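You operate a simulated robot arm through the tools that you are given. There is no shell and no other tool. Be economical: measure what you need, move in short steps, check, and stop when the job is done.

You are at the controls of a simulated robot arm. One attempt, no reset.

TASK
Mix the batch as the mixer screen says, water in first.
Fine: set the three dials by the screen; one press of the water button; then one start; let the mixer stop by itself.

Only the result counts: the job must be done as asked and must still hold three seconds after the hand-in. Knocking over, shifting, dropping, spilling or breaking anything else fails it.

THE ROBOT
A 7-joint arm with a two-finger parallel gripper on a trunk, on a base that drives. Base frame: it is fixed to the floor where the robot stands at the start and does not move with it; the origin is under the middle of the robot, x ahead of it, y to its left, z up. Readings come in mm, degrees, newtons and seconds.
With the tool pointing down near the work surface it reaches from about 360 to 860 mm from the robot's upright axis, wherever it stands. Its first joint turns from -166.0 to 166.0 degrees. Places, roughly: bowl tilt handwheel [900, 800, 800]; dough mixer [1300, 600, 500]; mixer main switch [1000, 300, 800]; mixer screen [800, -100, 1200]; mixer stop button [1100, 300, 800]; mixer stop knob [1000, 200, 800]; speed dial [700, -200, 1000]; time dial [800, -300, 1000]; water button [700, -100, 1000]; water dial [700, 0, 1000]. Payload 3.43 kg.
Tool frame: the origin (TCP) lies between the finger pads and is the grasp point; the fingertips stand 34 mm ahead of it; z points along the fingers, y is the line along which they close. The gripper opens to 128 mm. The fingers are 24 mm wide and 12 mm thick; the gripper's body (48 by 130 mm) begins 96 mm behind the TCP.
Orientation is told as [roll, pitch, yaw] about the base's x, y, z axes, in that order, counted from this pose: with the fingers straight down and closing along the base's y, the tool's x points along the base's -x, its y along +y and its z along -z.

THE INTERFACE
- The arm moves only by the tool move_arm. Its argument "moves" is a list of rows, each a list of 7 numbers: the shift along the base's x, y, z in mm, then the turn, a rotation vector about the base's x, y, z in degrees, then the opening, from 0 (shut) to 1 (fully open). In form: [[dx, dy, dz, ax, ay, az, fingers], ...]. A call has 1 to 20 rows; each row is the pose to reach, as a shift and turn from the pose commanded when the call began. Each row takes 0.2 s and may step no farther than 50 mm and 8.6 degrees from the row before; otherwise, or with a gripper value out of range, the whole call is refused. Where a pose cannot be reached the arm comes as near as it can. A force on the tool above 90 N (or 10 N above the force at the start of the call, whichever is more), or a blocked arm, ends the call early, and 0.2 s more pass. Each finger travels about 153 mm/s and halts on what it meets, pressing with about 44 N; the grip force reading is that of the motor and also rises with nothing between the fingers. The clock runs only during rows and for 0.2 s after the last one: add rows that repeat a pose to give the fingers time. The reply holds the time, the measured pose of the TCP, the force on the tool along the base axes, the opening and the grip force, in the units named above and with some noise, with the torque about the TCP (base axes, N m) and any sound that the robot's microphone picked up.
- Cameras (640 x 400 px; columns grow to the right, rows downward): "scene" is now at [192.1, -10.6, 1570.5]; the picture's right is [-0.11, -0.99, 0.00], its down [-0.60, 0.07, -0.80] and it looks along [0.79, -0.09, -0.60] (base axes); focal length 248 px, centre (320, 200). "wrist" rides on the gripper at [76, -11, -160] in the tool frame; the picture's right is [0.15, 0.99, 0.00], its down [-0.88, 0.13, -0.46] and it looks along [-0.45, 0.07, 0.89] (tool axes); focal length 234 px, centre (320, 200). There is no depth. A picture from a camera that has moved, and an enlarged one, comes with that camera's place and axes in the base frame and with its lens.
- camera(camera): a new picture of that camera. No time passes.
- steer(legs): drives the robot by 1 to 6 legs, each [ahead, turn to the left] in mm and degrees, along the robot's own axes; the way and the turn of a leg run together, so that a leg with both is an arc; at most 1500 mm and 180 degrees a leg. The arm and the cameras ride along, it lands a little off, and it stops where it bumps. It gives what a move gives.
- pan_tilt(pan, tilt): turns the head with the scene camera to pan (to the left, within 132 degrees either way) and tilt (down, from -29 to 69), counted from straight ahead of the robot. It gives what a move gives.
- close_up(camera, box): a new picture of the part [left, top, right, bottom] of that camera's present view, enlarged. No time passes.
- hand_in(): hands the job in; it is judged then, once.

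Work in short steps. Places have to be worked out from the pictures, the camera data and where the tool is seen: move nearer, look again, correct. Check each grasp and each placing, and mend what went wrong. You have 120 turns and 90 pictures in all, those below and enlarged ones among them. Open the gripper and draw the arm clear of the work before you hand the job in, unless the task says otherwise; then end with one line.

The tools are called after "Request:" by a JSON object that holds its "fn" and its "kwargs". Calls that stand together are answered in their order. move_arm: Moves the arm, as the interface text tells. Its arguments: {"type":"object","properties":{"moves":{"type":"array"}},"required":["moves"]} The other tools are called the same way: steer (legs) drives the base; pan_tilt (pan, tilt) turns the head that bears the scene camera; camera (camera) takes a picture; close_up (camera, box) takes an enlarged picture of a part of a camera's view; hand_in () hands the job in.

At the start:

```text
clock: 0.0
tcp_pos: [541.6, 131.9, 1231.2]
orientation: [0.1, 0.0, 0.0]
ft_force: [0.5, -0.6, -0.4]
wrist_torque: [-0.02, 0.02, 0.01]
grip_width: 127.8
grip_force: 0.1
robot x, y, heading: [2.5, 1.3, 0.1]
head pan, tilt: [-6.5, 37.2]
```

scene: 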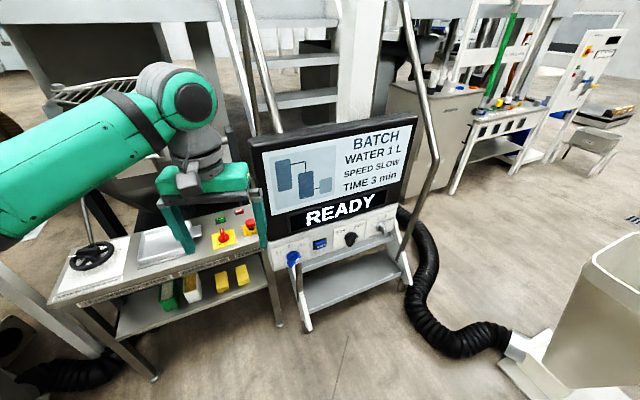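
wrist: 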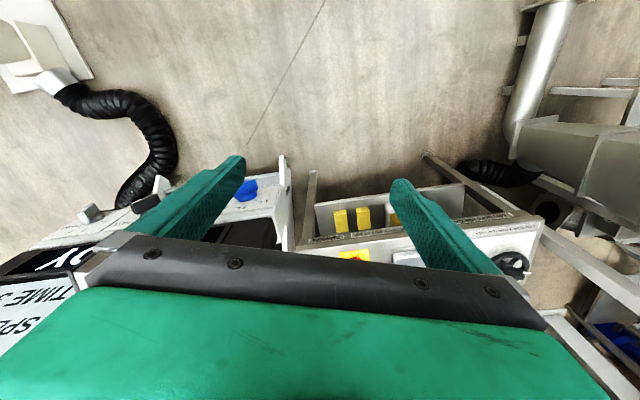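

The screen reads WATER 1 L, SPEED SLOW, TIME 3 min, READY. I'll enlarge the dial panel and the switch table.

Request:
{"fn": "close_up", "kwargs": {"camera": "scene", "box": [260, 190, 420, 290]}}

Request:
{"fn": "close_up", "kwargs": {"camera": "scene", "box": [50, 190, 290, 340]}}

Request:
{"fn": "close_up", "kwargs": {"camera": "scene", "box": [240, 110, 432, 230]}}

```text
4.00 times, centred on (340, 240) of scene
camera zoom: at [192.1, -10.6, 1570.5], right [-0.11, -0.99, 0.0], down [-0.6, 0.07, -0.8], along [0.79, -0.09, -0.6], focal length 993 px, centre (240, 40)
```

zoom: 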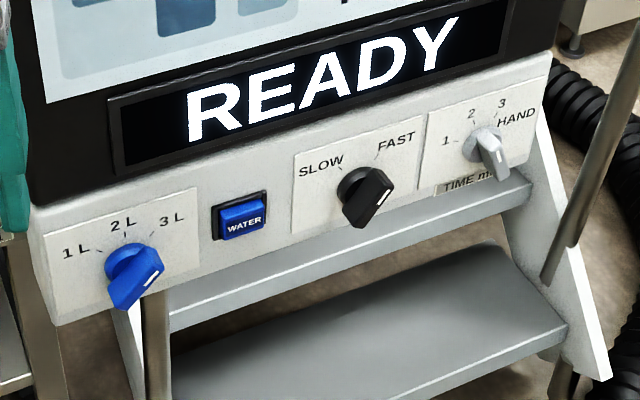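

```text
2.67 times, centred on (170, 265) of scene
camera zoom: at [192.1, -10.6, 1570.5], right [-0.11, -0.99, 0.0], down [-0.6, 0.07, -0.8], along [0.79, -0.09, -0.6], focal length 662 px, centre (720, 27)
```

zoom: 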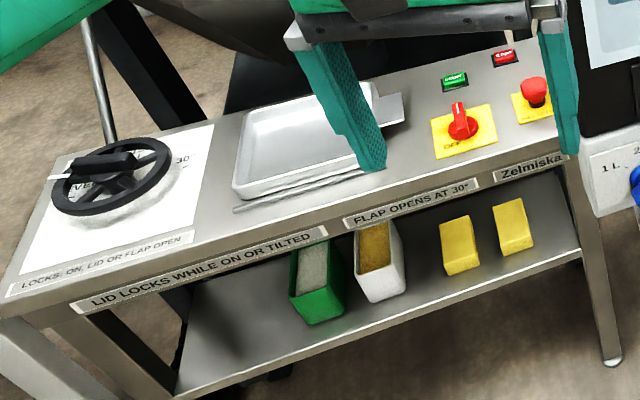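

```text
3.33 times, centred on (336, 170) of scene
camera zoom: at [192.1, -10.6, 1570.5], right [-0.11, -0.99, 0.0], down [-0.6, 0.07, -0.8], along [0.79, -0.09, -0.6], focal length 828 px, centre (267, 300)
```

zoom: 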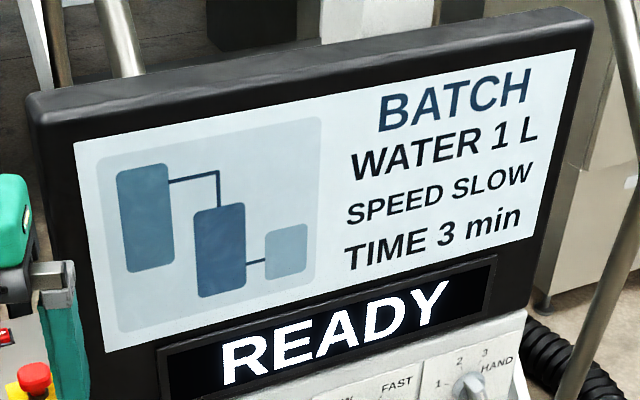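

Panel plane appears to run from about (680,17,1000) to (775,-283,1000), i.e. yawed about 18°. I back the base 180 mm for working room, then take a look.

Request:
{"fn": "steer", "kwargs": {"legs": [[-180, 0]]}}

Request:
{"fn": "camera", "kwargs": {"camera": "scene"}}

```text
clock: 1.5
tcp_pos: [360.8, 131.2, 1232.1]
orientation: [0.0, 0.0, 0.0]
ft_force: [0.9, 0.1, -0.2]
wrist_torque: [0.0, -0.03, -0.02]
grip_width: 128.0
grip_force: 0.0
robot x, y, heading: [-181.3, 0.6, 0.1]
head pan, tilt: [-6.5, 37.2]
```

```text
84 pictures are left
camera scene: at [11.5, -10.5, 1570.5], right [-0.11, -0.99, 0.0], down [-0.6, 0.07, -0.8], along [0.79, -0.09, -0.6], focal length 248 px, centre (320, 200)
```

scene: 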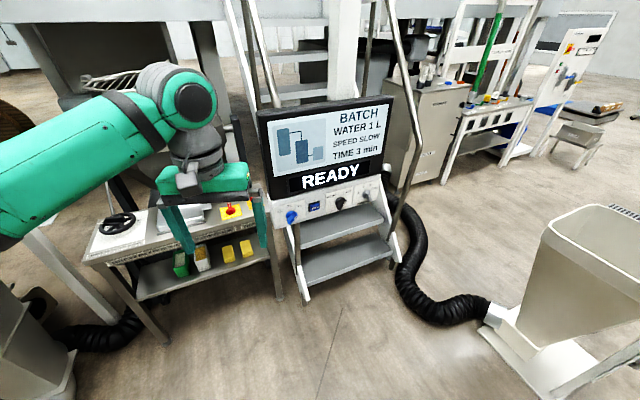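

Now I pitch the tool to point forward while lowering it in front of the panel.

Request:
{"fn": "move_arm", "kwargs": {"moves": [[5, -12, -21, 0, -8.2, 0, 0.6], [10, -24, -42, 0, -16.4, 0, 0.6], [15, -36, -63, 0, -24.6, 0, 0.6], [20, -48, -84, 0, -32.8, 0, 0.6], [25, -60, -105, 0, -41, 0, 0.6], [30, -72, -126, 0, -49.2, 0, 0.6], [35, -84, -147, 0, -57.4, 0, 0.6], [40, -96, -168, 0, -65.6, 0, 0.6], [45, -108, -189, 0, -73.8, 0, 0.6], [50, -120, -210, 0, -82, 0, 0.6], [55, -132, -231, 0, -90, 0, 0.6]]}}

Request:
{"fn": "camera", "kwargs": {"camera": "wrist"}}

Request:
{"fn": "camera", "kwargs": {"camera": "scene"}}

```text
clock: 3.9
tcp_pos: [411.2, 42.9, 1068.9]
orientation: [-0.1, -62.9, 0.0]
ft_force: [1.4, 0.4, -0.4]
wrist_torque: [-0.01, -0.01, 0.02]
grip_width: 77.0
grip_force: 0.0
out of reach, approached as far as the arm can: row 7, 8, 9, 10, 11
robot x, y, heading: [-183.2, 1.1, 0.0]
head pan, tilt: [-6.5, 37.2]
```

```text
83 pictures are left
camera wrist: at [234.4, 31.1, 1074.4], right [-0.07, 0.99, -0.13], down [0.0, 0.13, 0.99], along [1.0, 0.07, -0.01], focal length 234 px, centre (320, 200)
```

wrist: 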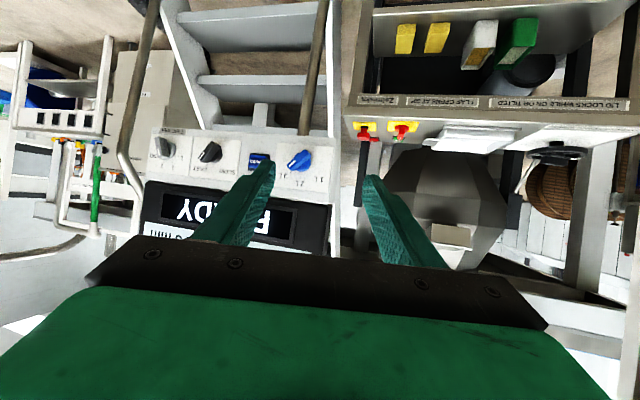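

```text
82 pictures are left
camera scene: at [11.5, -10.5, 1570.5], right [-0.11, -0.99, 0.0], down [-0.6, 0.07, -0.8], along [0.79, -0.09, -0.6], focal length 248 px, centre (320, 200)
```

scene: 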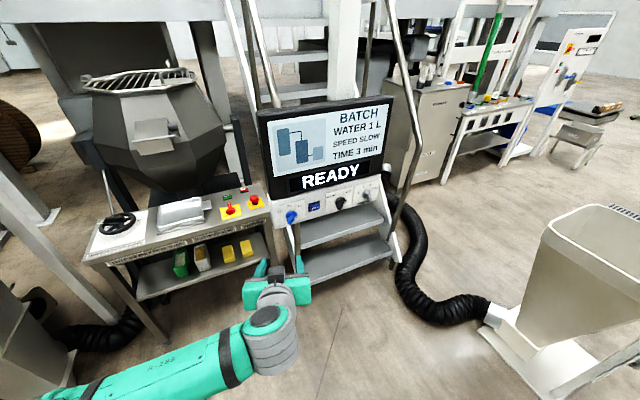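

The wrist camera sees the panel nearly straight on (upside down). I'll enlarge it, plus the switch table and the bowl's lid.

Request:
{"fn": "close_up", "kwargs": {"camera": "wrist", "box": [140, 115, 340, 240]}}

Request:
{"fn": "close_up", "kwargs": {"camera": "scene", "box": [80, 170, 280, 295]}}

Request:
{"fn": "close_up", "kwargs": {"camera": "scene", "box": [60, 50, 252, 170]}}

```text
3.20 times, centred on (240, 178) of wrist
camera zoom: at [234.4, 31.1, 1074.4], right [-0.07, 0.99, -0.13], down [0.0, 0.13, 0.99], along [1.0, 0.07, -0.01], focal length 749 px, centre (576, 272)
```

zoom: 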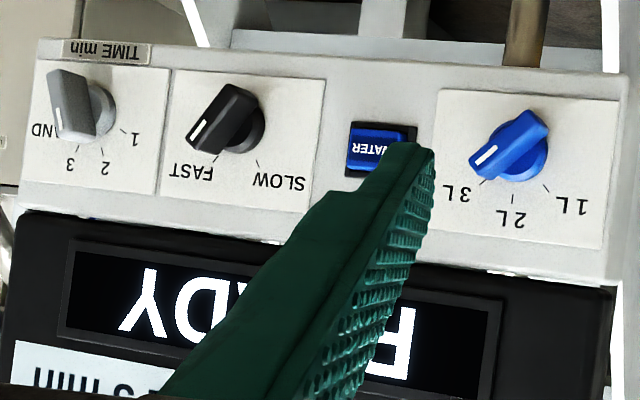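

```text
3.20 times, centred on (180, 232) of scene
camera zoom: at [11.5, -10.5, 1570.5], right [-0.11, -0.99, 0.0], down [-0.6, 0.07, -0.8], along [0.79, -0.09, -0.6], focal length 795 px, centre (768, 96)
```

zoom: 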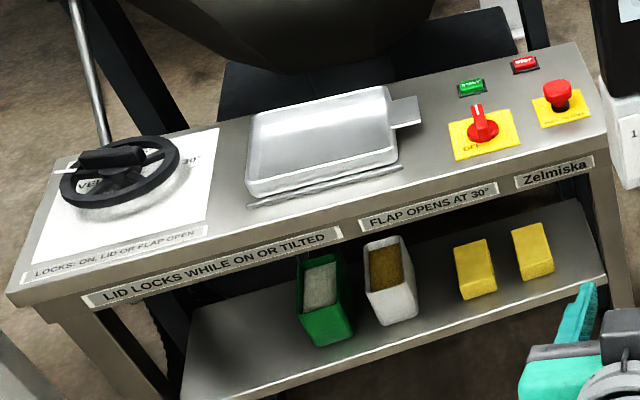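

```text
3.33 times, centred on (156, 110) of scene
camera zoom: at [11.5, -10.5, 1570.5], right [-0.11, -0.99, 0.0], down [-0.6, 0.07, -0.8], along [0.79, -0.09, -0.6], focal length 828 px, centre (867, 500)
```

zoom: 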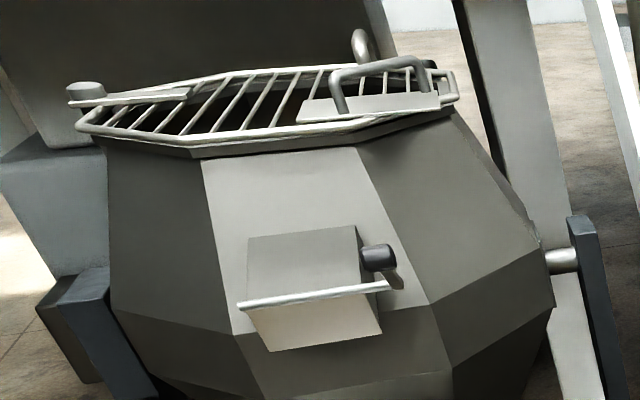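

Triangulation gives a vertical panel yawed about 17.3°: water dial at ≈(680,20,1004), button ≈(707,-67,1010), speed ≈(738,-166,1006), time ≈(773,-278,1004). I move ahead to see which pose the arm can hold level.

Request:
{"fn": "move_arm", "kwargs": {"moves": [[40, 0, 0, 0, 0, 0, 0.6], [80, 0, 0, 0, 0, 0, 0.6], [120, 0, 0, 0, 0, 0, 0.6], [120, 0, 0, 0, 0, 0, 0.6]]}}

```text
clock: 4.9
tcp_pos: [531.7, 42.8, 1069.8]
orientation: [0.1, -62.9, 0.0]
ft_force: [0.0, -1.3, -0.4]
wrist_torque: [0.03, 0.03, 0.03]
grip_width: 76.6
grip_force: 0.1
robot x, y, heading: [-181.3, 3.3, 0.2]
head pan, tilt: [-6.5, 37.2]
```

Request:
{"fn": "move_arm", "kwargs": {"moves": [[0, -14, -17, 0, -7, 0, 0.6], [0, -28, -34, 0, -14, 0, 0.6], [5, -42, -51, 0, -21, 0, 0.6], [10, -55, -66, 0, -27.1, 0, 0.6], [10, -55, -66, 0, -27.1, 0, 0.6]]}}

Request:
{"fn": "move_arm", "kwargs": {"moves": [[0, 0, 0, 0, 0, 6, 0.6], [0, 0, 0, 0, 0, 12, 0.6], [0, 0, 0, 0, 0, 17.3, 0.6], [0, 0, 0, 0, 0, 17.3, 0.6]]}}

Request:
{"fn": "camera", "kwargs": {"camera": "wrist"}}

```text
clock: 6.1
tcp_pos: [525.7, -23.9, 1017.5]
orientation: [2.9, -62.1, -1.2]
ft_force: [0.5, 0.3, -0.8]
wrist_torque: [0.02, 0.01, 0.08]
grip_width: 76.7
grip_force: 0.1
out of reach, approached as far as the arm can: row 1, 2, 3, 4, 5
robot x, y, heading: [-180.6, 2.8, -0.1]
head pan, tilt: [-6.5, 37.2]
```

```text
clock: 7.1
tcp_pos: [527.1, -25.4, 1016.4]
orientation: [2.7, -62.2, 16.2]
ft_force: [0.1, -0.2, -0.5]
wrist_torque: [0.01, -0.01, 0.02]
grip_width: 76.5
grip_force: 0.0
robot x, y, heading: [-181.6, -0.0, 0.0]
head pan, tilt: [-6.5, 37.2]
```

```text
78 pictures are left
camera wrist: at [363.1, -92.6, 1023.6], right [-0.38, 0.92, -0.11], down [-0.03, 0.1, 0.99], along [0.92, 0.38, -0.02], focal length 234 px, centre (320, 200)
```

wrist: 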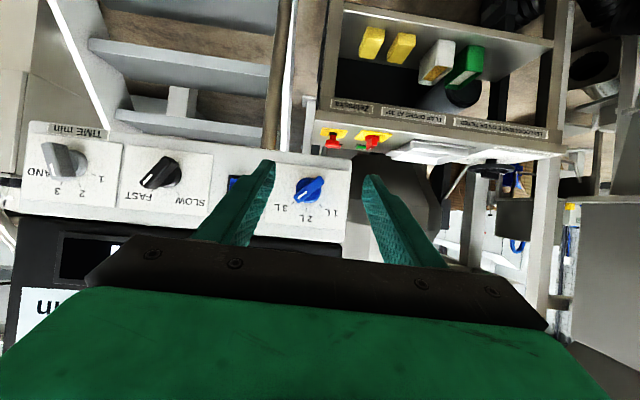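

The arm seems wrist-limited at a pitch of −62° this close in. I back the base 120 mm more so that the forearm stretches, then try the pitch again.

Request:
{"fn": "steer", "kwargs": {"legs": [[-120, 0]]}}

Request:
{"fn": "move_arm", "kwargs": {"moves": [[40, 0, 0, 0, 0, 0, 0.6], [80, 0, 0, 0, 0, 0, 0.6], [120, 0, 0, 0, 0, 0, 0.6], [150, 5, 0, 0, 0, 0, 0.6], [150, 5, 0, 2.1, -6.7, 0, 0.6], [150, 5, 0, 4.2, -13.4, 0, 0.6], [150, 5, 0, 6.2, -20, 0, 0.6], [150, 5, 0, 8.2, -26.5, 0, 0.6], [150, 5, 0, 8.2, -26.5, 0, 0.6]]}}

```text
clock: 8.3
tcp_pos: [407.0, -27.2, 1016.3]
orientation: [2.7, -62.1, 16.1]
ft_force: [0.2, -0.7, -1.0]
wrist_torque: [0.02, 0.02, -0.02]
grip_width: 77.0
grip_force: 0.0
robot x, y, heading: [-301.0, -1.6, 0.0]
head pan, tilt: [-6.5, 37.2]
```

```text
clock: 10.3
tcp_pos: [556.6, -32.1, 1025.3]
orientation: [40.6, -89.2, -20.8]
ft_force: [-0.2, 0.0, -0.2]
wrist_torque: [0.01, -0.01, -0.03]
grip_width: 77.0
grip_force: 0.1
out of reach, approached as far as the arm can: row 8, 9
robot x, y, heading: [-301.8, 0.2, -0.1]
head pan, tilt: [-6.5, 37.2]
```

Level now. A wrist picture for the exact axes and the dials.

Request:
{"fn": "camera", "kwargs": {"camera": "wrist"}}

Request:
{"fn": "close_up", "kwargs": {"camera": "wrist", "box": [0, 60, 400, 310]}}

```text
77 pictures are left
camera wrist: at [409.5, -96.1, 950.7], right [-0.34, 0.93, -0.14], down [-0.46, -0.04, 0.89], along [0.82, 0.36, 0.44], focal length 234 px, centre (320, 200)
```

wrist: 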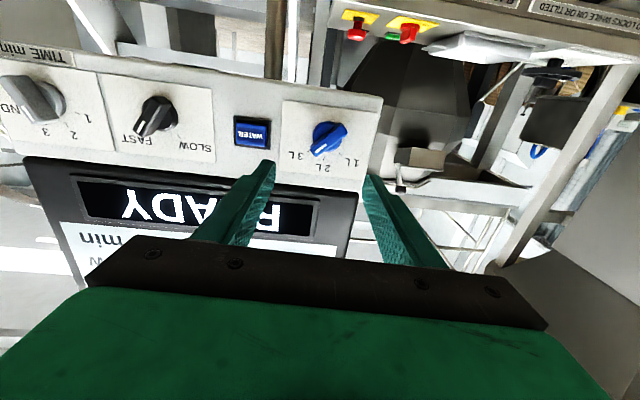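

```text
1.60 times, centred on (200, 185) of wrist
camera zoom: at [409.5, -96.1, 950.7], right [-0.34, 0.93, -0.14], down [-0.46, -0.04, 0.89], along [0.82, 0.36, 0.44], focal length 375 px, centre (512, 224)
```

zoom: 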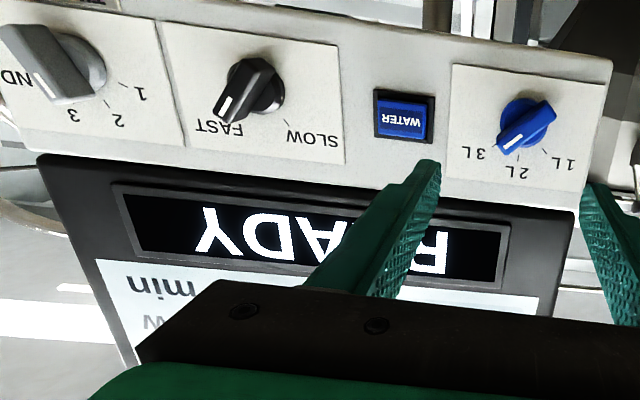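

Tool is level, about 2.5° over-yawed. I correct that, line up with the water dial's axis, then roll 40° to match its bar.

Request:
{"fn": "move_arm", "kwargs": {"moves": [[18, 19, -21, 0.3, -0.9, -2.5, 0.5], [18, 19, -21, 0.3, -0.9, -2.5, 0.5]]}}

Request:
{"fn": "move_arm", "kwargs": {"moves": [[0, 0, 0, 7.64, 2.38, 0, 0.5], [0, 0, 0, 15.3, 4.75, 0, 0.5], [0, 0, 0, 22.9, 7.1, 0, 0.5], [0, 0, 0, 30.6, 9.5, 0, 0.5], [0, 0, 0, 38.2, 11.9, 0, 0.5], [0, 0, 0, 38.2, 11.9, 0, 0.5]]}}

Request:
{"fn": "camera", "kwargs": {"camera": "wrist"}}

```text
clock: 10.9
tcp_pos: [575.9, -41.5, 1028.4]
orientation: [32.5, -89.1, -13.7]
ft_force: [0.5, -0.1, 0.5]
wrist_torque: [-0.03, 0.02, -0.02]
grip_width: 64.0
grip_force: 0.2
out of reach, approached as far as the arm can: row 1, 2
robot x, y, heading: [-297.4, 0.5, -0.2]
head pan, tilt: [-6.5, 37.2]
```

```text
clock: 12.3
tcp_pos: [574.3, -57.9, 1037.8]
orientation: [89.0, -49.3, -72.0]
ft_force: [0.9, -0.3, 0.5]
wrist_torque: [0.03, -0.03, -0.02]
grip_width: 64.1
grip_force: 0.0
out of reach, approached as far as the arm can: row 1, 2, 3, 4, 5, 6
robot x, y, heading: [-301.6, -1.6, -0.3]
head pan, tilt: [-6.5, 37.2]
```

```text
75 pictures are left
camera wrist: at [409.1, -66.1, 975.2], right [-0.25, 0.81, 0.53], down [-0.29, -0.59, 0.76], along [0.93, 0.03, 0.38], focal length 234 px, centre (320, 200)
```

wrist: 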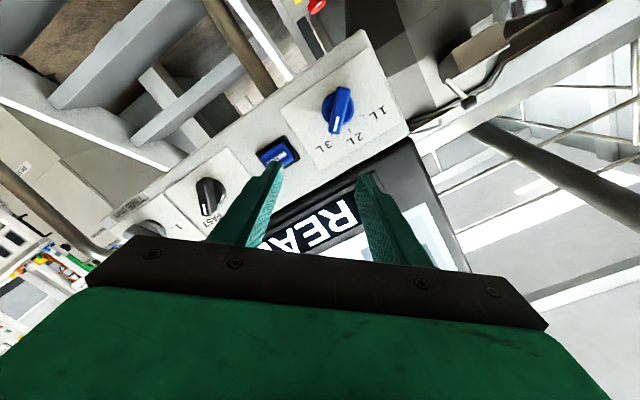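

Orientation is right, but the position is held back by the wrist limit. I'll back the base another 100 mm and reach forward and down to the dial axis.

Request:
{"fn": "steer", "kwargs": {"legs": [[-100, 0]]}}

Request:
{"fn": "move_arm", "kwargs": {"moves": [[40, 10, -5, 0, 0, 0, 0.5], [70, 25, -15, 0, 0, 0, 0.5], [100, 45, -34, 0, 0, 0, 0.5], [100, 45, -34, 0, 0, 0, 0.5]]}}

```text
clock: 13.5
tcp_pos: [473.1, -56.4, 1038.4]
orientation: [89.0, -49.4, -71.9]
ft_force: [-0.2, 0.7, 0.0]
wrist_torque: [-0.01, -0.02, 0.0]
grip_width: 63.9
grip_force: 0.0
robot x, y, heading: [-398.9, 3.3, -0.2]
head pan, tilt: [-6.5, 37.2]
```

```text
clock: 14.5
tcp_pos: [577.8, -25.8, 1017.1]
orientation: [87.1, -49.3, -68.9]
ft_force: [0.6, 0.0, -0.4]
wrist_torque: [0.01, -0.01, -0.04]
grip_width: 64.0
grip_force: 0.0
out of reach, approached as far as the arm can: row 2, 3, 4
robot x, y, heading: [-405.5, 0.2, 0.0]
head pan, tilt: [-6.5, 37.2]
```

Request:
{"fn": "move_arm", "kwargs": {"moves": [[15, 10, -8, 0, 0, 0, 0.5], [15, 15, -13, 0, 0, 0, 0.5], [15, 15, -13, 0, 0, 0, 0.5]]}}

Request:
{"fn": "pan_tilt", "kwargs": {"pan": -3, "tilt": 35}}

Request:
{"fn": "camera", "kwargs": {"camera": "scene"}}

```text
clock: 15.3
tcp_pos: [600.6, -24.9, 1014.2]
orientation: [87.4, -49.4, -69.3]
ft_force: [0.2, -0.2, -0.2]
wrist_torque: [0.0, 0.02, -0.02]
grip_width: 64.0
grip_force: 0.0
out of reach, approached as far as the arm can: row 1, 2, 3
robot x, y, heading: [-400.3, 2.6, -0.2]
head pan, tilt: [-6.5, 37.2]
```

```text
clock: 15.9
tcp_pos: [600.2, -24.8, 1013.4]
orientation: [87.3, -49.4, -69.4]
ft_force: [0.2, -0.4, -0.1]
wrist_torque: [-0.03, 0.01, -0.04]
grip_width: 63.7
grip_force: 0.0
robot x, y, heading: [-400.8, 2.3, -0.1]
head pan, tilt: [-3.0, 35.0]
```

```text
74 pictures are left
camera scene: at [-207.4, -4.8, 1573.8], right [-0.05, -1.0, 0.0], down [-0.57, 0.03, -0.82], along [0.82, -0.04, -0.57], focal length 248 px, centre (320, 200)
```

scene: 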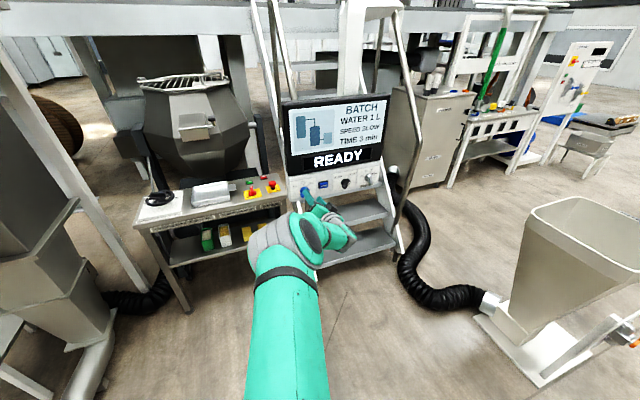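

The wrist limit comes from approaching the panel at an angle; standing square on its normal would help. I'll tuck the arm and look to the right for driving room.

Request:
{"fn": "move_arm", "kwargs": {"moves": [[-40, -10, 10, -2, 6.5, 0, 0.5], [-80, -20, 20, -4, 13, 0, 0.5], [-120, -20, 30, -6, 19, 0, 0.5], [-160, -20, 40, -8, 25, 0, 0.5], [-200, -20, 50, -9, 29, 0, 0.5], [-240, -20, 60, -9, 29, 0, 0.5], [-280, -20, 70, -9, 29, 0, 0.5], [-320, -20, 80, -9, 29, 0, 0.5], [-350, -20, 80, -9, 29, 0, 0.5], [-350, -20, 80, -9, 29, 0, 0.5]]}}

Request:
{"fn": "pan_tilt", "kwargs": {"pan": -75, "tilt": 35}}

Request:
{"fn": "camera", "kwargs": {"camera": "scene"}}

```text
clock: 18.1
tcp_pos: [244.2, -48.5, 1074.7]
orientation: [44.5, -39.9, -39.9]
ft_force: [-0.8, -0.5, -0.1]
wrist_torque: [0.0, -0.03, 0.01]
grip_width: 63.9
grip_force: 0.1
robot x, y, heading: [-403.6, 2.0, -0.2]
head pan, tilt: [-3.0, 35.0]
```

```text
clock: 19.6
tcp_pos: [245.5, -47.6, 1076.3]
orientation: [44.3, -40.1, -39.7]
ft_force: [-0.8, 0.9, 0.2]
wrist_torque: [-0.02, -0.03, 0.0]
grip_width: 64.1
grip_force: 0.1
robot x, y, heading: [-400.1, 1.3, 0.1]
head pan, tilt: [-75.0, 35.0]
```

```text
73 pictures are left
camera scene: at [-272.6, -85.2, 1573.8], right [-0.97, -0.26, 0.0], down [-0.15, 0.55, -0.82], along [0.21, -0.79, -0.57], focal length 248 px, centre (320, 200)
```

scene: 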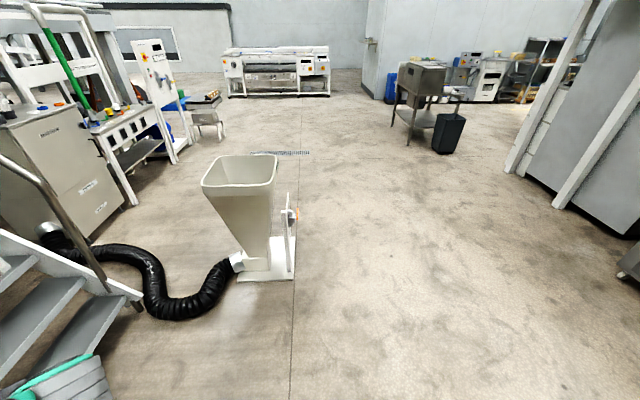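

Floor to the right is clear (hopper at x≈460, y≈−1180). I drive to about (−371,−472) and turn square to the panel at heading 17.3°.

Request:
{"fn": "steer", "kwargs": {"legs": [[0, -86.5], [474, 0], [0, 103.8]]}}

Request:
{"fn": "pan_tilt", "kwargs": {"pan": 0, "tilt": 35}}

Request:
{"fn": "camera", "kwargs": {"camera": "scene"}}

Request:
{"fn": "camera", "kwargs": {"camera": "wrist"}}

```text
clock: 31.6
tcp_pos: [250.5, -340.5, 1075.4]
orientation: [44.5, -40.0, -24.0]
ft_force: [1.8, 0.3, -0.3]
wrist_torque: [-0.03, 0.0, -0.01]
grip_width: 63.8
grip_force: 0.2
robot x, y, heading: [-385.6, -470.9, 16.0]
head pan, tilt: [-75.0, 35.0]
```

```text
clock: 33.0
tcp_pos: [249.0, -341.9, 1070.5]
orientation: [43.5, -40.0, -23.5]
ft_force: [-0.5, 0.6, 0.0]
wrist_torque: [-0.03, -0.01, -0.02]
grip_width: 64.2
grip_force: 0.0
robot x, y, heading: [-385.6, -467.0, 15.8]
head pan, tilt: [0.0, 35.0]
```

```text
72 pictures are left
camera scene: at [-198.6, -417.6, 1573.8], right [0.27, -0.96, 0.0], down [-0.55, -0.16, -0.82], along [0.79, 0.22, -0.57], focal length 248 px, centre (320, 200)
```

scene: 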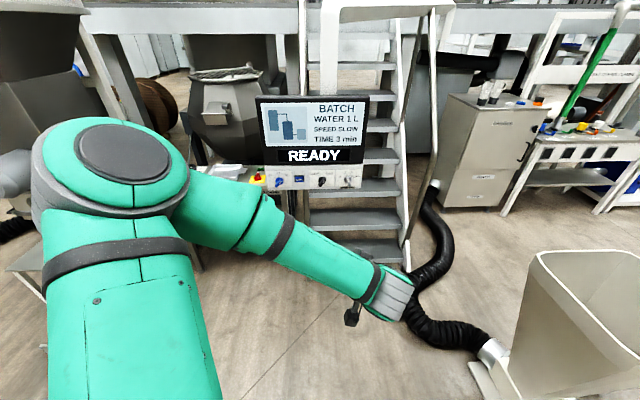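

```text
71 pictures are left
camera wrist: at [84.4, -399.0, 1104.9], right [-0.22, 0.88, 0.43], down [0.29, -0.36, 0.89], along [0.93, 0.32, -0.17], focal length 234 px, centre (320, 200)
```

wrist: 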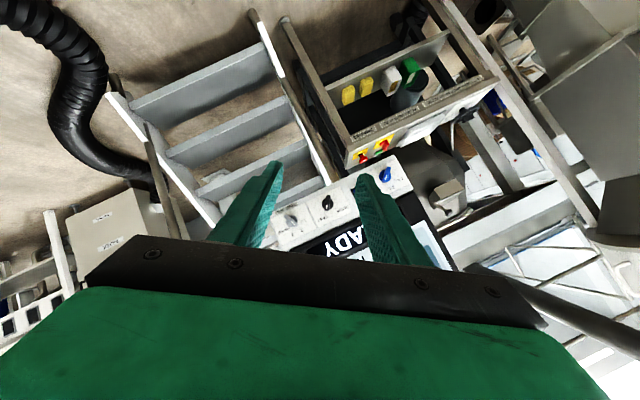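

Square now. I drive 180 mm ahead, then take the arm level toward the water dial.

Request:
{"fn": "steer", "kwargs": {"legs": [[180, 1]]}}

Request:
{"fn": "move_arm", "kwargs": {"moves": [[15, 30, 0, 1.9, -6.2, 0, 0.5], [30, 60, -10, 3.8, -12.4, 0, 0.5], [45, 90, -20, 5.7, -18.6, 0, 0.5], [60, 120, -30, 7.4, -24, 0, 0.5], [70, 150, -40, 8.6, -28, 0, 0.5], [90, 190, -50, 8.6, -28, 0, 0.5], [110, 230, -60, 8.6, -28, 0, 0.5], [140, 270, -68, 8.6, -28, 0, 0.5], [140, 270, -68, 8.6, -28, 0, 0.5]]}}

Request:
{"fn": "camera", "kwargs": {"camera": "wrist"}}

```text
clock: 34.6
tcp_pos: [421.2, -280.8, 1069.7]
orientation: [43.6, -40.0, -22.6]
ft_force: [-0.6, 0.1, 0.3]
wrist_torque: [0.02, 0.0, 0.01]
grip_width: 64.1
grip_force: 0.0
robot x, y, heading: [-208.8, -416.6, 16.6]
head pan, tilt: [0.0, 35.0]
```

```text
refused: row 8 steps farther than a row can; nothing moved
```

```text
70 pictures are left
camera wrist: at [259.0, -340.8, 1104.9], right [-0.23, 0.87, 0.43], down [0.29, -0.36, 0.89], along [0.93, 0.33, -0.17], focal length 234 px, centre (320, 200)
```

wrist: 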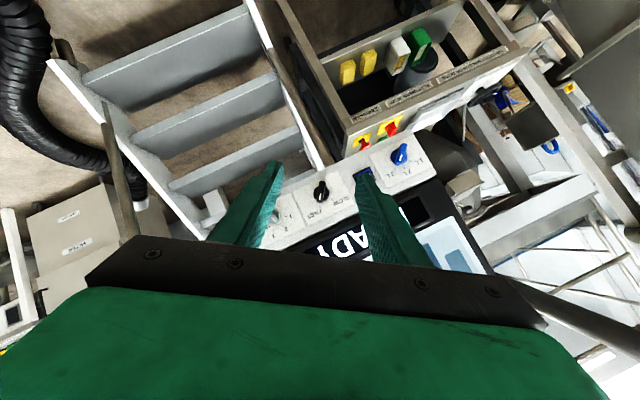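

Recomputed the needed rotation from the camera axes; sending the corrected approach to a 110 mm standoff from the water dial.

Request:
{"fn": "move_arm", "kwargs": {"moves": [[19, 33, -8, 2.45, -5.1, -2.6, 0.5], [38, 67, -16, 4.9, -10.2, -5.2, 0.5], [57, 100, -24, 7.35, -15.3, -7.85, 0.5], [77, 134, -33, 9.8, -20.4, -10.5, 0.5], [96, 168, -41, 12.25, -25.5, -13.1, 0.5], [115, 201, -49, 14.7, -30.6, -15.7, 0.5], [135, 235, -57, 14.7, -30.6, -15.7, 0.5], [154, 268, -66, 14.7, -30.6, -15.7, 0.5], [154, 268, -66, 14.7, -30.6, -15.7, 0.5]]}}

Request:
{"fn": "camera", "kwargs": {"camera": "wrist"}}

```text
clock: 36.6
tcp_pos: [654.9, -128.9, 1113.5]
orientation: [76.9, -48.5, -50.7]
ft_force: [0.8, 1.4, -0.3]
wrist_torque: [0.01, -0.07, -0.03]
grip_width: 64.1
grip_force: 0.1
out of reach, approached as far as the arm can: row 3, 4, 5, 6, 7, 8, 9
robot x, y, heading: [-210.1, -415.3, 17.0]
head pan, tilt: [0.0, 35.0]
```

```text
69 pictures are left
camera wrist: at [489.4, -176.0, 1074.1], right [-0.35, 0.77, 0.53], down [-0.06, -0.58, 0.81], along [0.94, 0.25, 0.25], focal length 234 px, centre (320, 200)
```

wrist: 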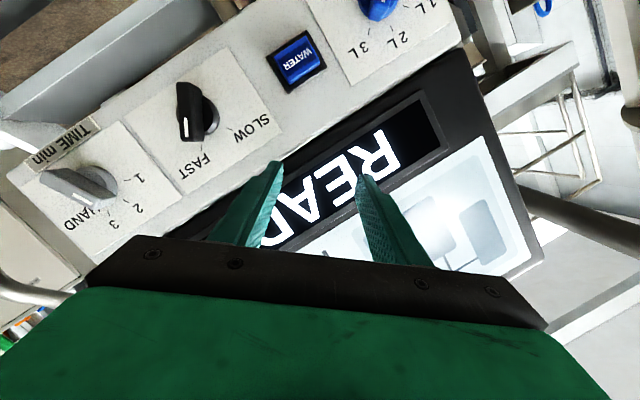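

The arm prefers being further stretched. I back off 150 mm along the normal and then move to the dial standoff again.

Request:
{"fn": "steer", "kwargs": {"legs": [[-150, 0]]}}

Request:
{"fn": "move_arm", "kwargs": {"moves": [[10, 23, -15, 0, 0, 0, 0.5], [20, 46, -31, 0, 0, 0, 0.5], [30, 69, -46, 0, 0, 0, 0.5], [40, 92, -62, 0, 0, 0, 0.5], [50, 115, -77, 0, 0, 0, 0.5], [63, 145, -93, 0, 0, 0, 0.5], [63, 160, -109, 0, 0, 0, 0.5], [63, 160, -109, 0, 0, 0, 0.5]]}}

Request:
{"fn": "camera", "kwargs": {"camera": "wrist"}}

Request:
{"fn": "camera", "kwargs": {"camera": "scene"}}

```text
clock: 37.9
tcp_pos: [515.4, -176.3, 1113.9]
orientation: [76.8, -48.5, -50.9]
ft_force: [0.4, 0.1, -0.2]
wrist_torque: [0.0, 0.0, 0.01]
grip_width: 64.0
grip_force: 0.1
robot x, y, heading: [-351.0, -457.7, 16.5]
head pan, tilt: [0.0, 35.0]
```

```text
clock: 39.7
tcp_pos: [536.1, -168.7, 1089.4]
orientation: [76.1, -48.3, -49.6]
ft_force: [-0.2, -0.6, 1.0]
wrist_torque: [0.02, 0.0, -0.04]
grip_width: 63.7
grip_force: 0.1
out of reach, approached as far as the arm can: row 1, 2, 3, 4, 5, 6, 7, 8
robot x, y, heading: [-352.7, -461.1, 16.7]
head pan, tilt: [0.0, 35.0]
```

```text
68 pictures are left
camera wrist: at [370.1, -216.5, 1049.9], right [-0.35, 0.77, 0.53], down [-0.05, -0.58, 0.81], along [0.94, 0.26, 0.24], focal length 234 px, centre (320, 200)
```

wrist: 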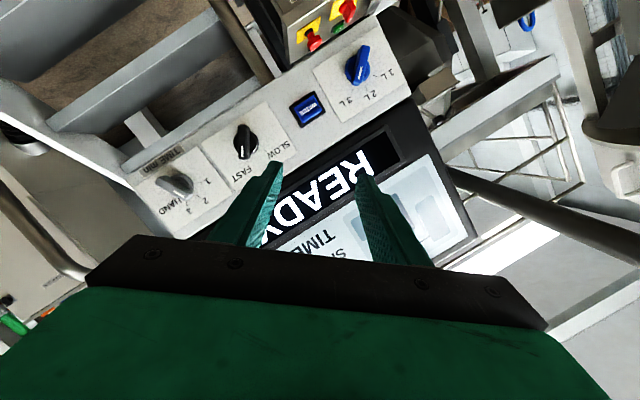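

```text
67 pictures are left
camera scene: at [-166.1, -406.2, 1573.8], right [0.29, -0.96, 0.0], down [-0.55, -0.16, -0.82], along [0.78, 0.24, -0.57], focal length 248 px, centre (320, 200)
```

scene: 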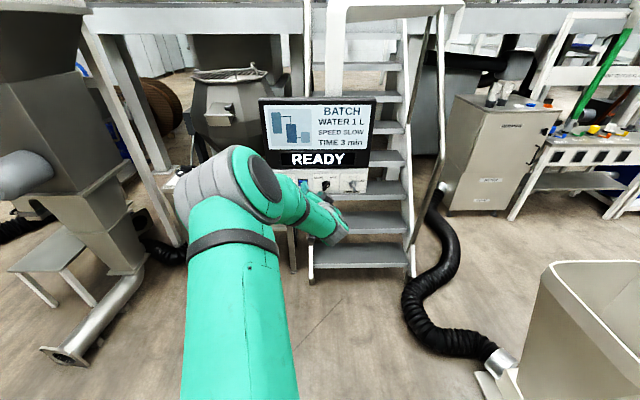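

The arm is better when it stands to the left of the target (tool yawed left relative to the arm). I retract the arm, then drive back to the left side, to about (−350, +100), heading 0.

Request:
{"fn": "move_arm", "kwargs": {"moves": [[-38, -12, 5, -2.2, 7.1, 0, 0.5], [-76, -24, 10, -4.4, 14.2, 0, 0.5], [-114, -36, 15, -6.6, 21.3, 0, 0.5], [-152, -48, 20, -8.9, 28.6, 0, 0.5], [-190, -60, 25, -8.9, 28.6, 0, 0.5], [-228, -72, 30, -8.9, 28.6, 0, 0.5], [-266, -84, 30, -8.9, 28.6, 0, 0.5]]}}

Request:
{"fn": "steer", "kwargs": {"legs": [[0, 73.4], [560, 0], [0, -90]]}}

Request:
{"fn": "camera", "kwargs": {"camera": "wrist"}}

```text
clock: 41.3
tcp_pos: [268.3, -260.1, 1096.5]
orientation: [41.1, -31.5, -27.8]
ft_force: [0.3, -0.1, 0.2]
wrist_torque: [0.01, -0.01, 0.02]
grip_width: 63.9
grip_force: 0.0
robot x, y, heading: [-350.0, -459.4, 16.8]
head pan, tilt: [0.0, 35.0]
```

```text
clock: 52.3
tcp_pos: [299.1, 150.3, 1099.2]
orientation: [41.1, -31.9, -41.2]
ft_force: [0.3, 0.7, -0.9]
wrist_torque: [0.04, 0.01, -0.02]
grip_width: 64.2
grip_force: 0.1
robot x, y, heading: [-349.3, 95.8, 3.1]
head pan, tilt: [0.0, 35.0]
```

```text
66 pictures are left
camera wrist: at [130.8, 146.3, 1155.5], right [0.14, 0.87, 0.47], down [0.26, -0.49, 0.83], along [0.96, 0.01, -0.29], focal length 234 px, centre (320, 200)
```

wrist: 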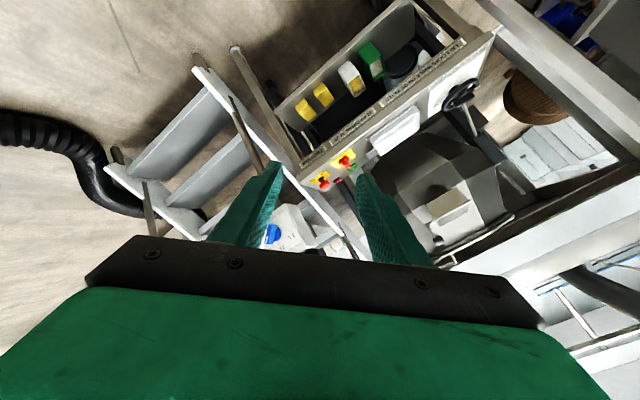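

Axes computed; I move to the water dial standoff with tool yaw 17°, 10° nose-down, roll 40°.

Request:
{"fn": "move_arm", "kwargs": {"moves": [[31, -18, -8, 0.4, -3.4, 0.3, 0.5], [62, -36, -17, 0.7, -6.7, 0.6, 0.5], [93, -54, -25, 1.1, -10.1, 0.9, 0.5], [124, -72, -34, 1.5, -13.5, 1.2, 0.5], [154, -90, -42, 1.8, -16.8, 1.4, 0.5], [185, -108, -51, 2.2, -20.2, 1.7, 0.5], [216, -126, -59, 2.6, -23.6, 2.0, 0.5], [247, -144, -68, 2.9, -26.9, 2.3, 0.5], [278, -162, -76, 3.3, -30.3, 2.6, 0.5], [278, -162, -76, 3.3, -30.3, 2.6, 0.5]]}}

Request:
{"fn": "camera", "kwargs": {"camera": "wrist"}}

```text
clock: 54.5
tcp_pos: [576.8, -10.3, 1024.8]
orientation: [74.9, -49.0, -61.0]
ft_force: [-0.2, 0.6, -0.7]
wrist_torque: [-0.04, 0.02, -0.01]
grip_width: 63.8
grip_force: 0.1
robot x, y, heading: [-352.3, 98.5, 3.2]
head pan, tilt: [0.0, 35.0]
```

```text
65 pictures are left
camera wrist: at [403.8, -23.6, 987.7], right [-0.17, 0.84, 0.52], down [-0.16, -0.54, 0.82], along [0.97, 0.06, 0.23], focal length 234 px, centre (320, 200)
```

wrist: 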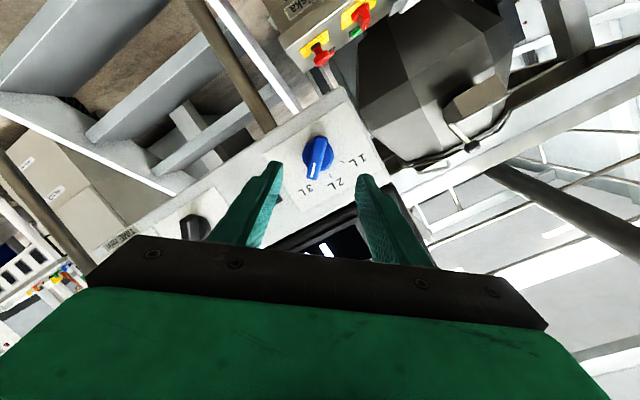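

Pose reached, and the knob lies right on the tool axis. I enlarge to check the bar's angle against the fingers.

Request:
{"fn": "close_up", "kwargs": {"camera": "wrist", "box": [256, 110, 384, 190]}}

```text
5.00 times, centred on (320, 150) of wrist
camera zoom: at [403.8, -23.6, 987.7], right [-0.17, 0.84, 0.52], down [-0.16, -0.54, 0.82], along [0.97, 0.06, 0.23], focal length 1171 px, centre (320, 450)
```

zoom: 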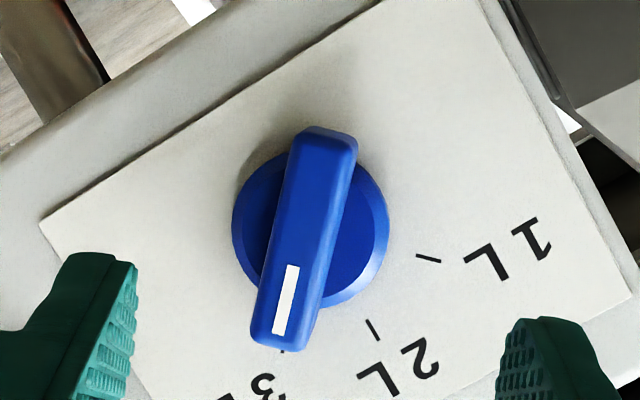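

The bar points at 3L, steps of about 45°, and lies within ~3° of parallel to the pads. I advance 55 mm along the tool axis.

Request:
{"fn": "move_arm", "kwargs": {"moves": [[17, 5.5, -3, 0, 0, 0, 0.4], [34, 11, -6, 0, 0, 0, 0.4], [51.5, 16.6, -9.5, 0, 0, 0, 0.4], [51.5, 16.6, -9.5, 0, 0, 0, 0.4]]}}

Request:
{"fn": "camera", "kwargs": {"camera": "wrist"}}

```text
clock: 55.5
tcp_pos: [628.3, 5.8, 1015.1]
orientation: [74.8, -48.9, -61.0]
ft_force: [0.4, 0.7, 0.7]
wrist_torque: [-0.03, -0.01, 0.01]
grip_width: 51.4
grip_force: 0.1
robot x, y, heading: [-349.8, 99.4, 3.5]
head pan, tilt: [0.0, 35.0]
```

```text
63 pictures are left
camera wrist: at [455.2, -6.5, 978.7], right [-0.17, 0.84, 0.52], down [-0.16, -0.54, 0.82], along [0.97, 0.06, 0.23], focal length 234 px, centre (320, 200)
```

wrist: 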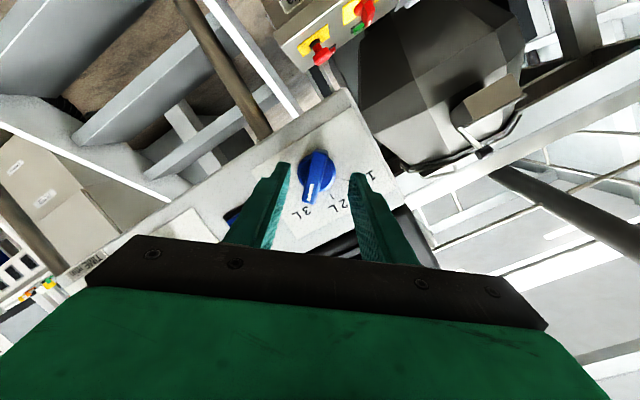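

Request:
{"fn": "close_up", "kwargs": {"camera": "wrist", "box": [240, 130, 400, 230]}}

```text
4.00 times, centred on (320, 180) of wrist
camera zoom: at [455.2, -6.5, 978.7], right [-0.17, 0.84, 0.52], down [-0.16, -0.54, 0.82], along [0.97, 0.06, 0.23], focal length 937 px, centre (320, 280)
```

zoom: 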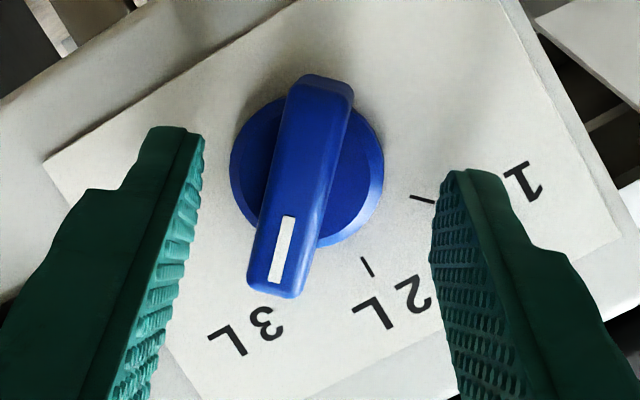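

Knob sits about 3 mm off-centre; I shift, advance 6 mm more and close on the bar.

Request:
{"fn": "move_arm", "kwargs": {"moves": [[0.1, -3.2, -0.5, 0, 0, 0, 0.35], [5.7, -1.4, -1.5, 0, 0, 0, 0.3], [5.7, -1.4, -1.5, 0, 0, 0, 0.2], [5.7, -1.4, -1.5, 0, 0, 0, 0.1], [5.7, -1.4, -1.5, 0, 0, 0, 0.05], [5.7, -1.4, -1.5, 0, 0, 0, 0.05]]}}

Request:
{"fn": "close_up", "kwargs": {"camera": "wrist", "box": [240, 130, 400, 230]}}

```text
clock: 56.9
tcp_pos: [634.9, 6.7, 1015.7]
orientation: [75.1, -49.1, -60.9]
ft_force: [-19.1, 15.8, 17.5]
wrist_torque: [0.3, -0.47, 0.53]
grip_width: 28.1
grip_force: 19.0
robot x, y, heading: [-349.2, 95.2, 3.2]
head pan, tilt: [0.0, 35.0]
```

```text
4.00 times, centred on (320, 180) of wrist
camera zoom: at [461.3, -6.1, 977.9], right [-0.18, 0.84, 0.52], down [-0.17, -0.54, 0.82], along [0.97, 0.06, 0.23], focal length 937 px, centre (320, 280)
```

zoom: 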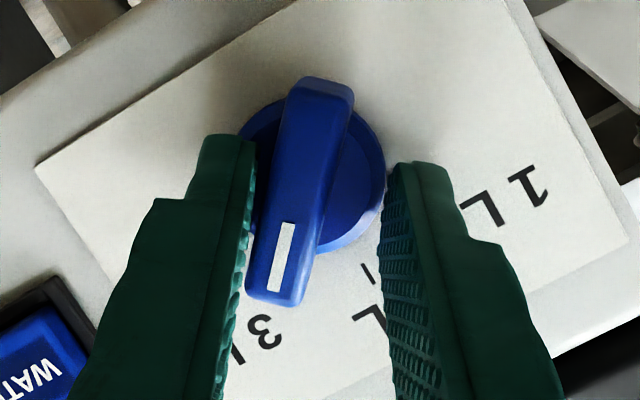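

The fingers seem to clamp the knob's round base, not the bar, so I'm too deep. I open, back out about 12 mm, shift a bit to the bar's side and look.

Request:
{"fn": "move_arm", "kwargs": {"moves": [[0, 0, 0, 0, 0, 0, 0.35], [0, 0, 0, 0, 0, 0, 0.35], [-11.2, -5.1, 1.0, 0, 0, 0, 0.35], [-11.2, -5.1, 1.0, 0, 0, 0, 0.35]]}}

Request:
{"fn": "close_up", "kwargs": {"camera": "wrist", "box": [240, 130, 400, 230]}}

```text
clock: 57.9
tcp_pos: [622.6, -0.4, 1014.4]
orientation: [74.8, -49.0, -60.9]
ft_force: [-0.2, 0.9, 0.1]
wrist_torque: [-0.01, 0.01, 0.03]
grip_width: 44.8
grip_force: 0.0
robot x, y, heading: [-351.4, 100.4, 3.0]
head pan, tilt: [0.0, 35.0]
```

```text
4.00 times, centred on (320, 180) of wrist
camera zoom: at [449.6, -13.4, 977.5], right [-0.17, 0.84, 0.52], down [-0.16, -0.54, 0.82], along [0.97, 0.06, 0.23], focal length 937 px, centre (320, 280)
```

zoom: 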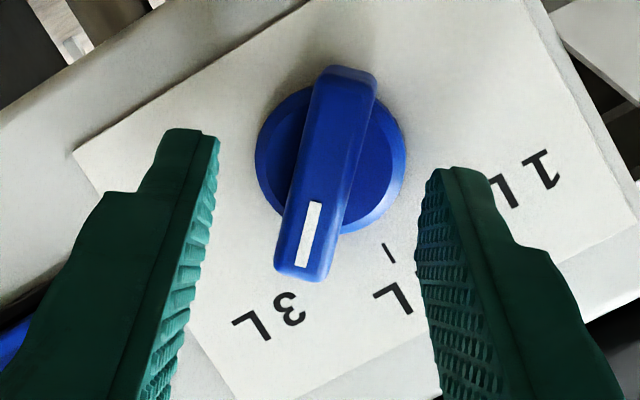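

Centred now. I advance 4 mm and close gently to see whether the width drops to the bar's ~14 mm.

Request:
{"fn": "move_arm", "kwargs": {"moves": [[3.7, 1.2, -0.7, 0, 0, 0, 0.3], [3.7, 1.2, -0.7, 0, 0, 0, 0.2], [3.7, 1.2, -0.7, 0, 0, 0, 0.12], [3.7, 1.2, -0.7, 0, 0, 0, 0.08], [3.7, 1.2, -0.7, 0, 0, 0, 0.08]]}}

Request:
{"fn": "close_up", "kwargs": {"camera": "wrist", "box": [240, 130, 400, 230]}}

```text
clock: 59.1
tcp_pos: [625.1, -0.3, 1012.8]
orientation: [75.0, -49.0, -60.9]
ft_force: [0.4, 0.0, 1.9]
wrist_torque: [0.15, -0.41, 0.36]
grip_width: 13.9
grip_force: 45.0
robot x, y, heading: [-355.6, 95.0, 2.9]
head pan, tilt: [0.0, 35.0]
```

```text
4.00 times, centred on (320, 180) of wrist
camera zoom: at [453.3, -11.9, 976.5], right [-0.17, 0.84, 0.52], down [-0.16, -0.54, 0.82], along [0.97, 0.06, 0.23], focal length 937 px, centre (320, 280)
```

zoom: 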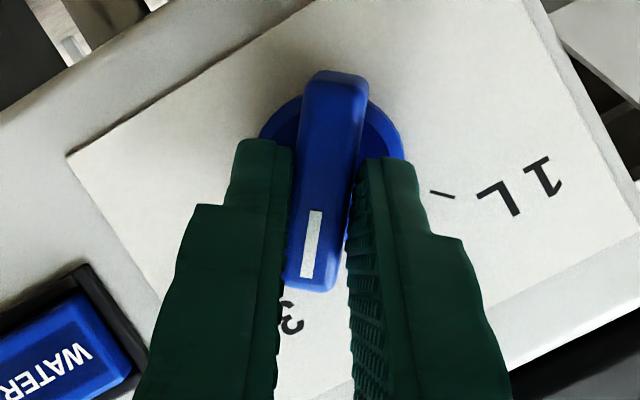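

Bar gripped (13.9 mm). I turn counter-clockwise 45° about the tool axis and check.

Request:
{"fn": "move_arm", "kwargs": {"moves": [[0, 0.2, 0, -7, -2.26, 1.29, 0.08], [-0.1, 0.4, 0, -14, -4.5, 2.6, 0.08], [-0.2, 0.6, 0, -21.1, -6.8, 3.9, 0.08], [-0.2, 0.9, 0, -28.1, -9.0, 5.2, 0.08], [-0.3, 1.1, 0, -35.1, -11.3, 6.45, 0.08], [-0.3, 1.2, 0, -42.2, -13.5, 7.7, 0.08], [-0.3, 1.2, 0, -42.2, -13.5, 7.7, 0.08]]}}

Request:
{"fn": "close_up", "kwargs": {"camera": "wrist", "box": [240, 130, 400, 230]}}

```text
clock: 60.7
tcp_pos: [624.2, 2.4, 1014.9]
orientation: [-27.5, -79.1, 45.8]
ft_force: [-14.6, 11.5, 8.1]
wrist_torque: [-0.18, 0.91, -0.08]
grip_width: 12.6
grip_force: 45.0
robot x, y, heading: [-352.0, 98.3, 3.3]
head pan, tilt: [0.0, 35.0]
```

```text
4.00 times, centred on (320, 180) of wrist
camera zoom: at [469.4, -66.4, 967.5], right [-0.33, 0.91, -0.23], down [-0.35, 0.11, 0.93], along [0.87, 0.39, 0.29], focal length 937 px, centre (320, 280)
```

zoom: 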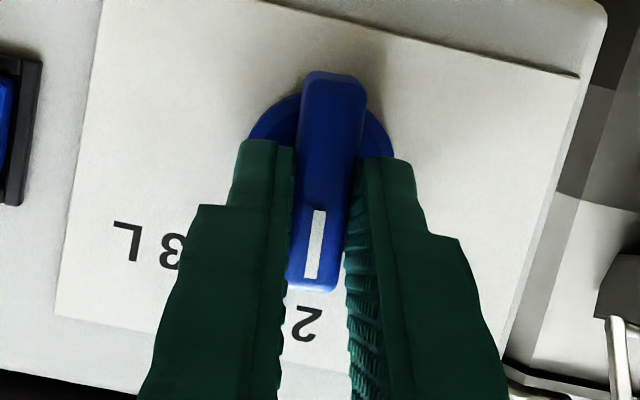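

It turns cleanly and stands at 2L. Another 45° to 1L.

Request:
{"fn": "move_arm", "kwargs": {"moves": [[-0.1, 0.2, 0, -7, -2.26, 1.29, 0.08], [-0.2, 0.4, 0, -14, -4.5, 2.6, 0.08], [-0.2, 0.6, 0, -21.1, -6.8, 3.9, 0.08], [-0.3, 0.8, 0, -28.1, -9.0, 5.2, 0.08], [-0.3, 1.0, 0, -35.1, -11.3, 6.45, 0.08], [-0.3, 1.2, 0, -42.2, -13.5, 7.7, 0.08], [-0.3, 1.2, 0, -42.2, -13.5, 7.7, 0.08]]}}

Request:
{"fn": "close_up", "kwargs": {"camera": "wrist", "box": [240, 130, 400, 230]}}

```text
clock: 62.3
tcp_pos: [625.9, 1.5, 1013.2]
orientation: [-77.3, -39.4, 99.8]
ft_force: [-9.5, 13.4, -1.4]
wrist_torque: [1.32, -0.07, 0.11]
grip_width: 15.8
grip_force: 45.8
robot x, y, heading: [-352.8, 97.4, 3.1]
head pan, tilt: [0.0, 35.0]
```

```text
4.00 times, centred on (320, 180) of wrist
camera zoom: at [489.6, -109.4, 999.6], right [-0.3, 0.46, -0.84], down [-0.58, 0.61, 0.54], along [0.76, 0.65, 0.09], focal length 937 px, centre (320, 280)
```

zoom: 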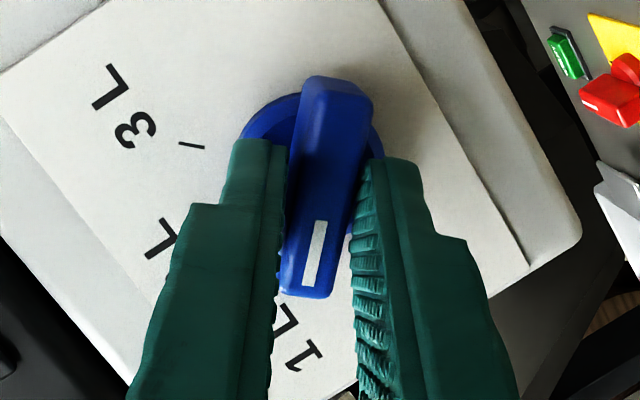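

It appears at 1L. I open and back off 45 mm to check.

Request:
{"fn": "move_arm", "kwargs": {"moves": [[0, 0, 0, 0, 0, 0, 0.3], [0, 0, 0, 0, 0, 0, 0.35], [-20, -6, 4, 0, 0, 0, 0.4], [-50, -15, 9, 0, 0, 0, 0.4], [-75, -24, 13, 0, 0, 0, 0.4], [-75, -24, 13, 0, 0, 0, 0.4]]}}

Request:
{"fn": "camera", "kwargs": {"camera": "wrist"}}

Request:
{"fn": "close_up", "kwargs": {"camera": "wrist", "box": [240, 110, 400, 210]}}

```text
clock: 63.7
tcp_pos: [551.3, -22.6, 1026.7]
orientation: [-77.5, -39.4, 99.8]
ft_force: [0.4, 0.4, 1.0]
wrist_torque: [-0.01, -0.03, -0.05]
grip_width: 51.1
grip_force: 0.0
robot x, y, heading: [-353.0, 100.4, 2.8]
head pan, tilt: [0.0, 35.0]
```

```text
56 pictures are left
camera wrist: at [415.2, -134.1, 1013.5], right [-0.3, 0.46, -0.84], down [-0.58, 0.61, 0.54], along [0.76, 0.65, 0.09], focal length 234 px, centre (320, 200)
```

wrist: 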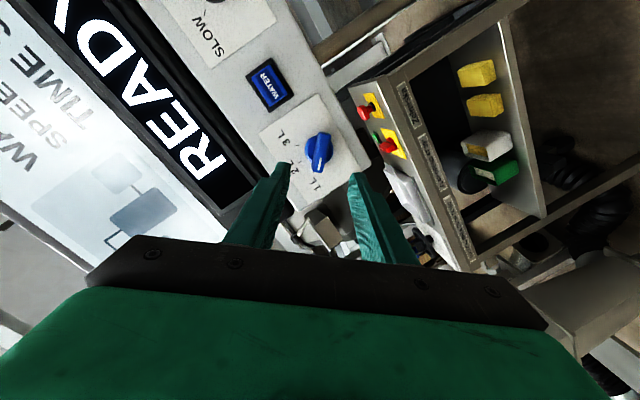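

```text
4.00 times, centred on (320, 160) of wrist
camera zoom: at [415.2, -134.1, 1013.5], right [-0.3, 0.46, -0.84], down [-0.58, 0.61, 0.54], along [0.76, 0.65, 0.09], focal length 937 px, centre (320, 360)
```

zoom: 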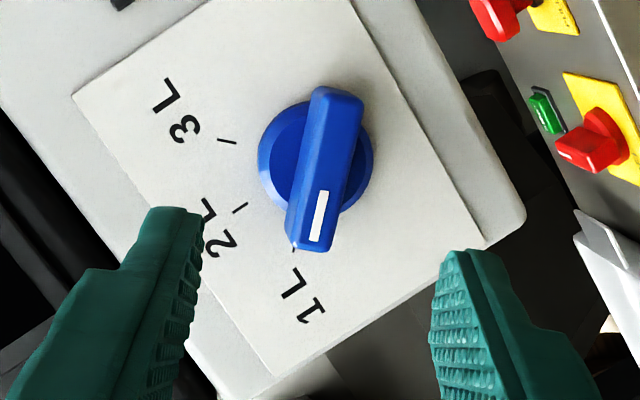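

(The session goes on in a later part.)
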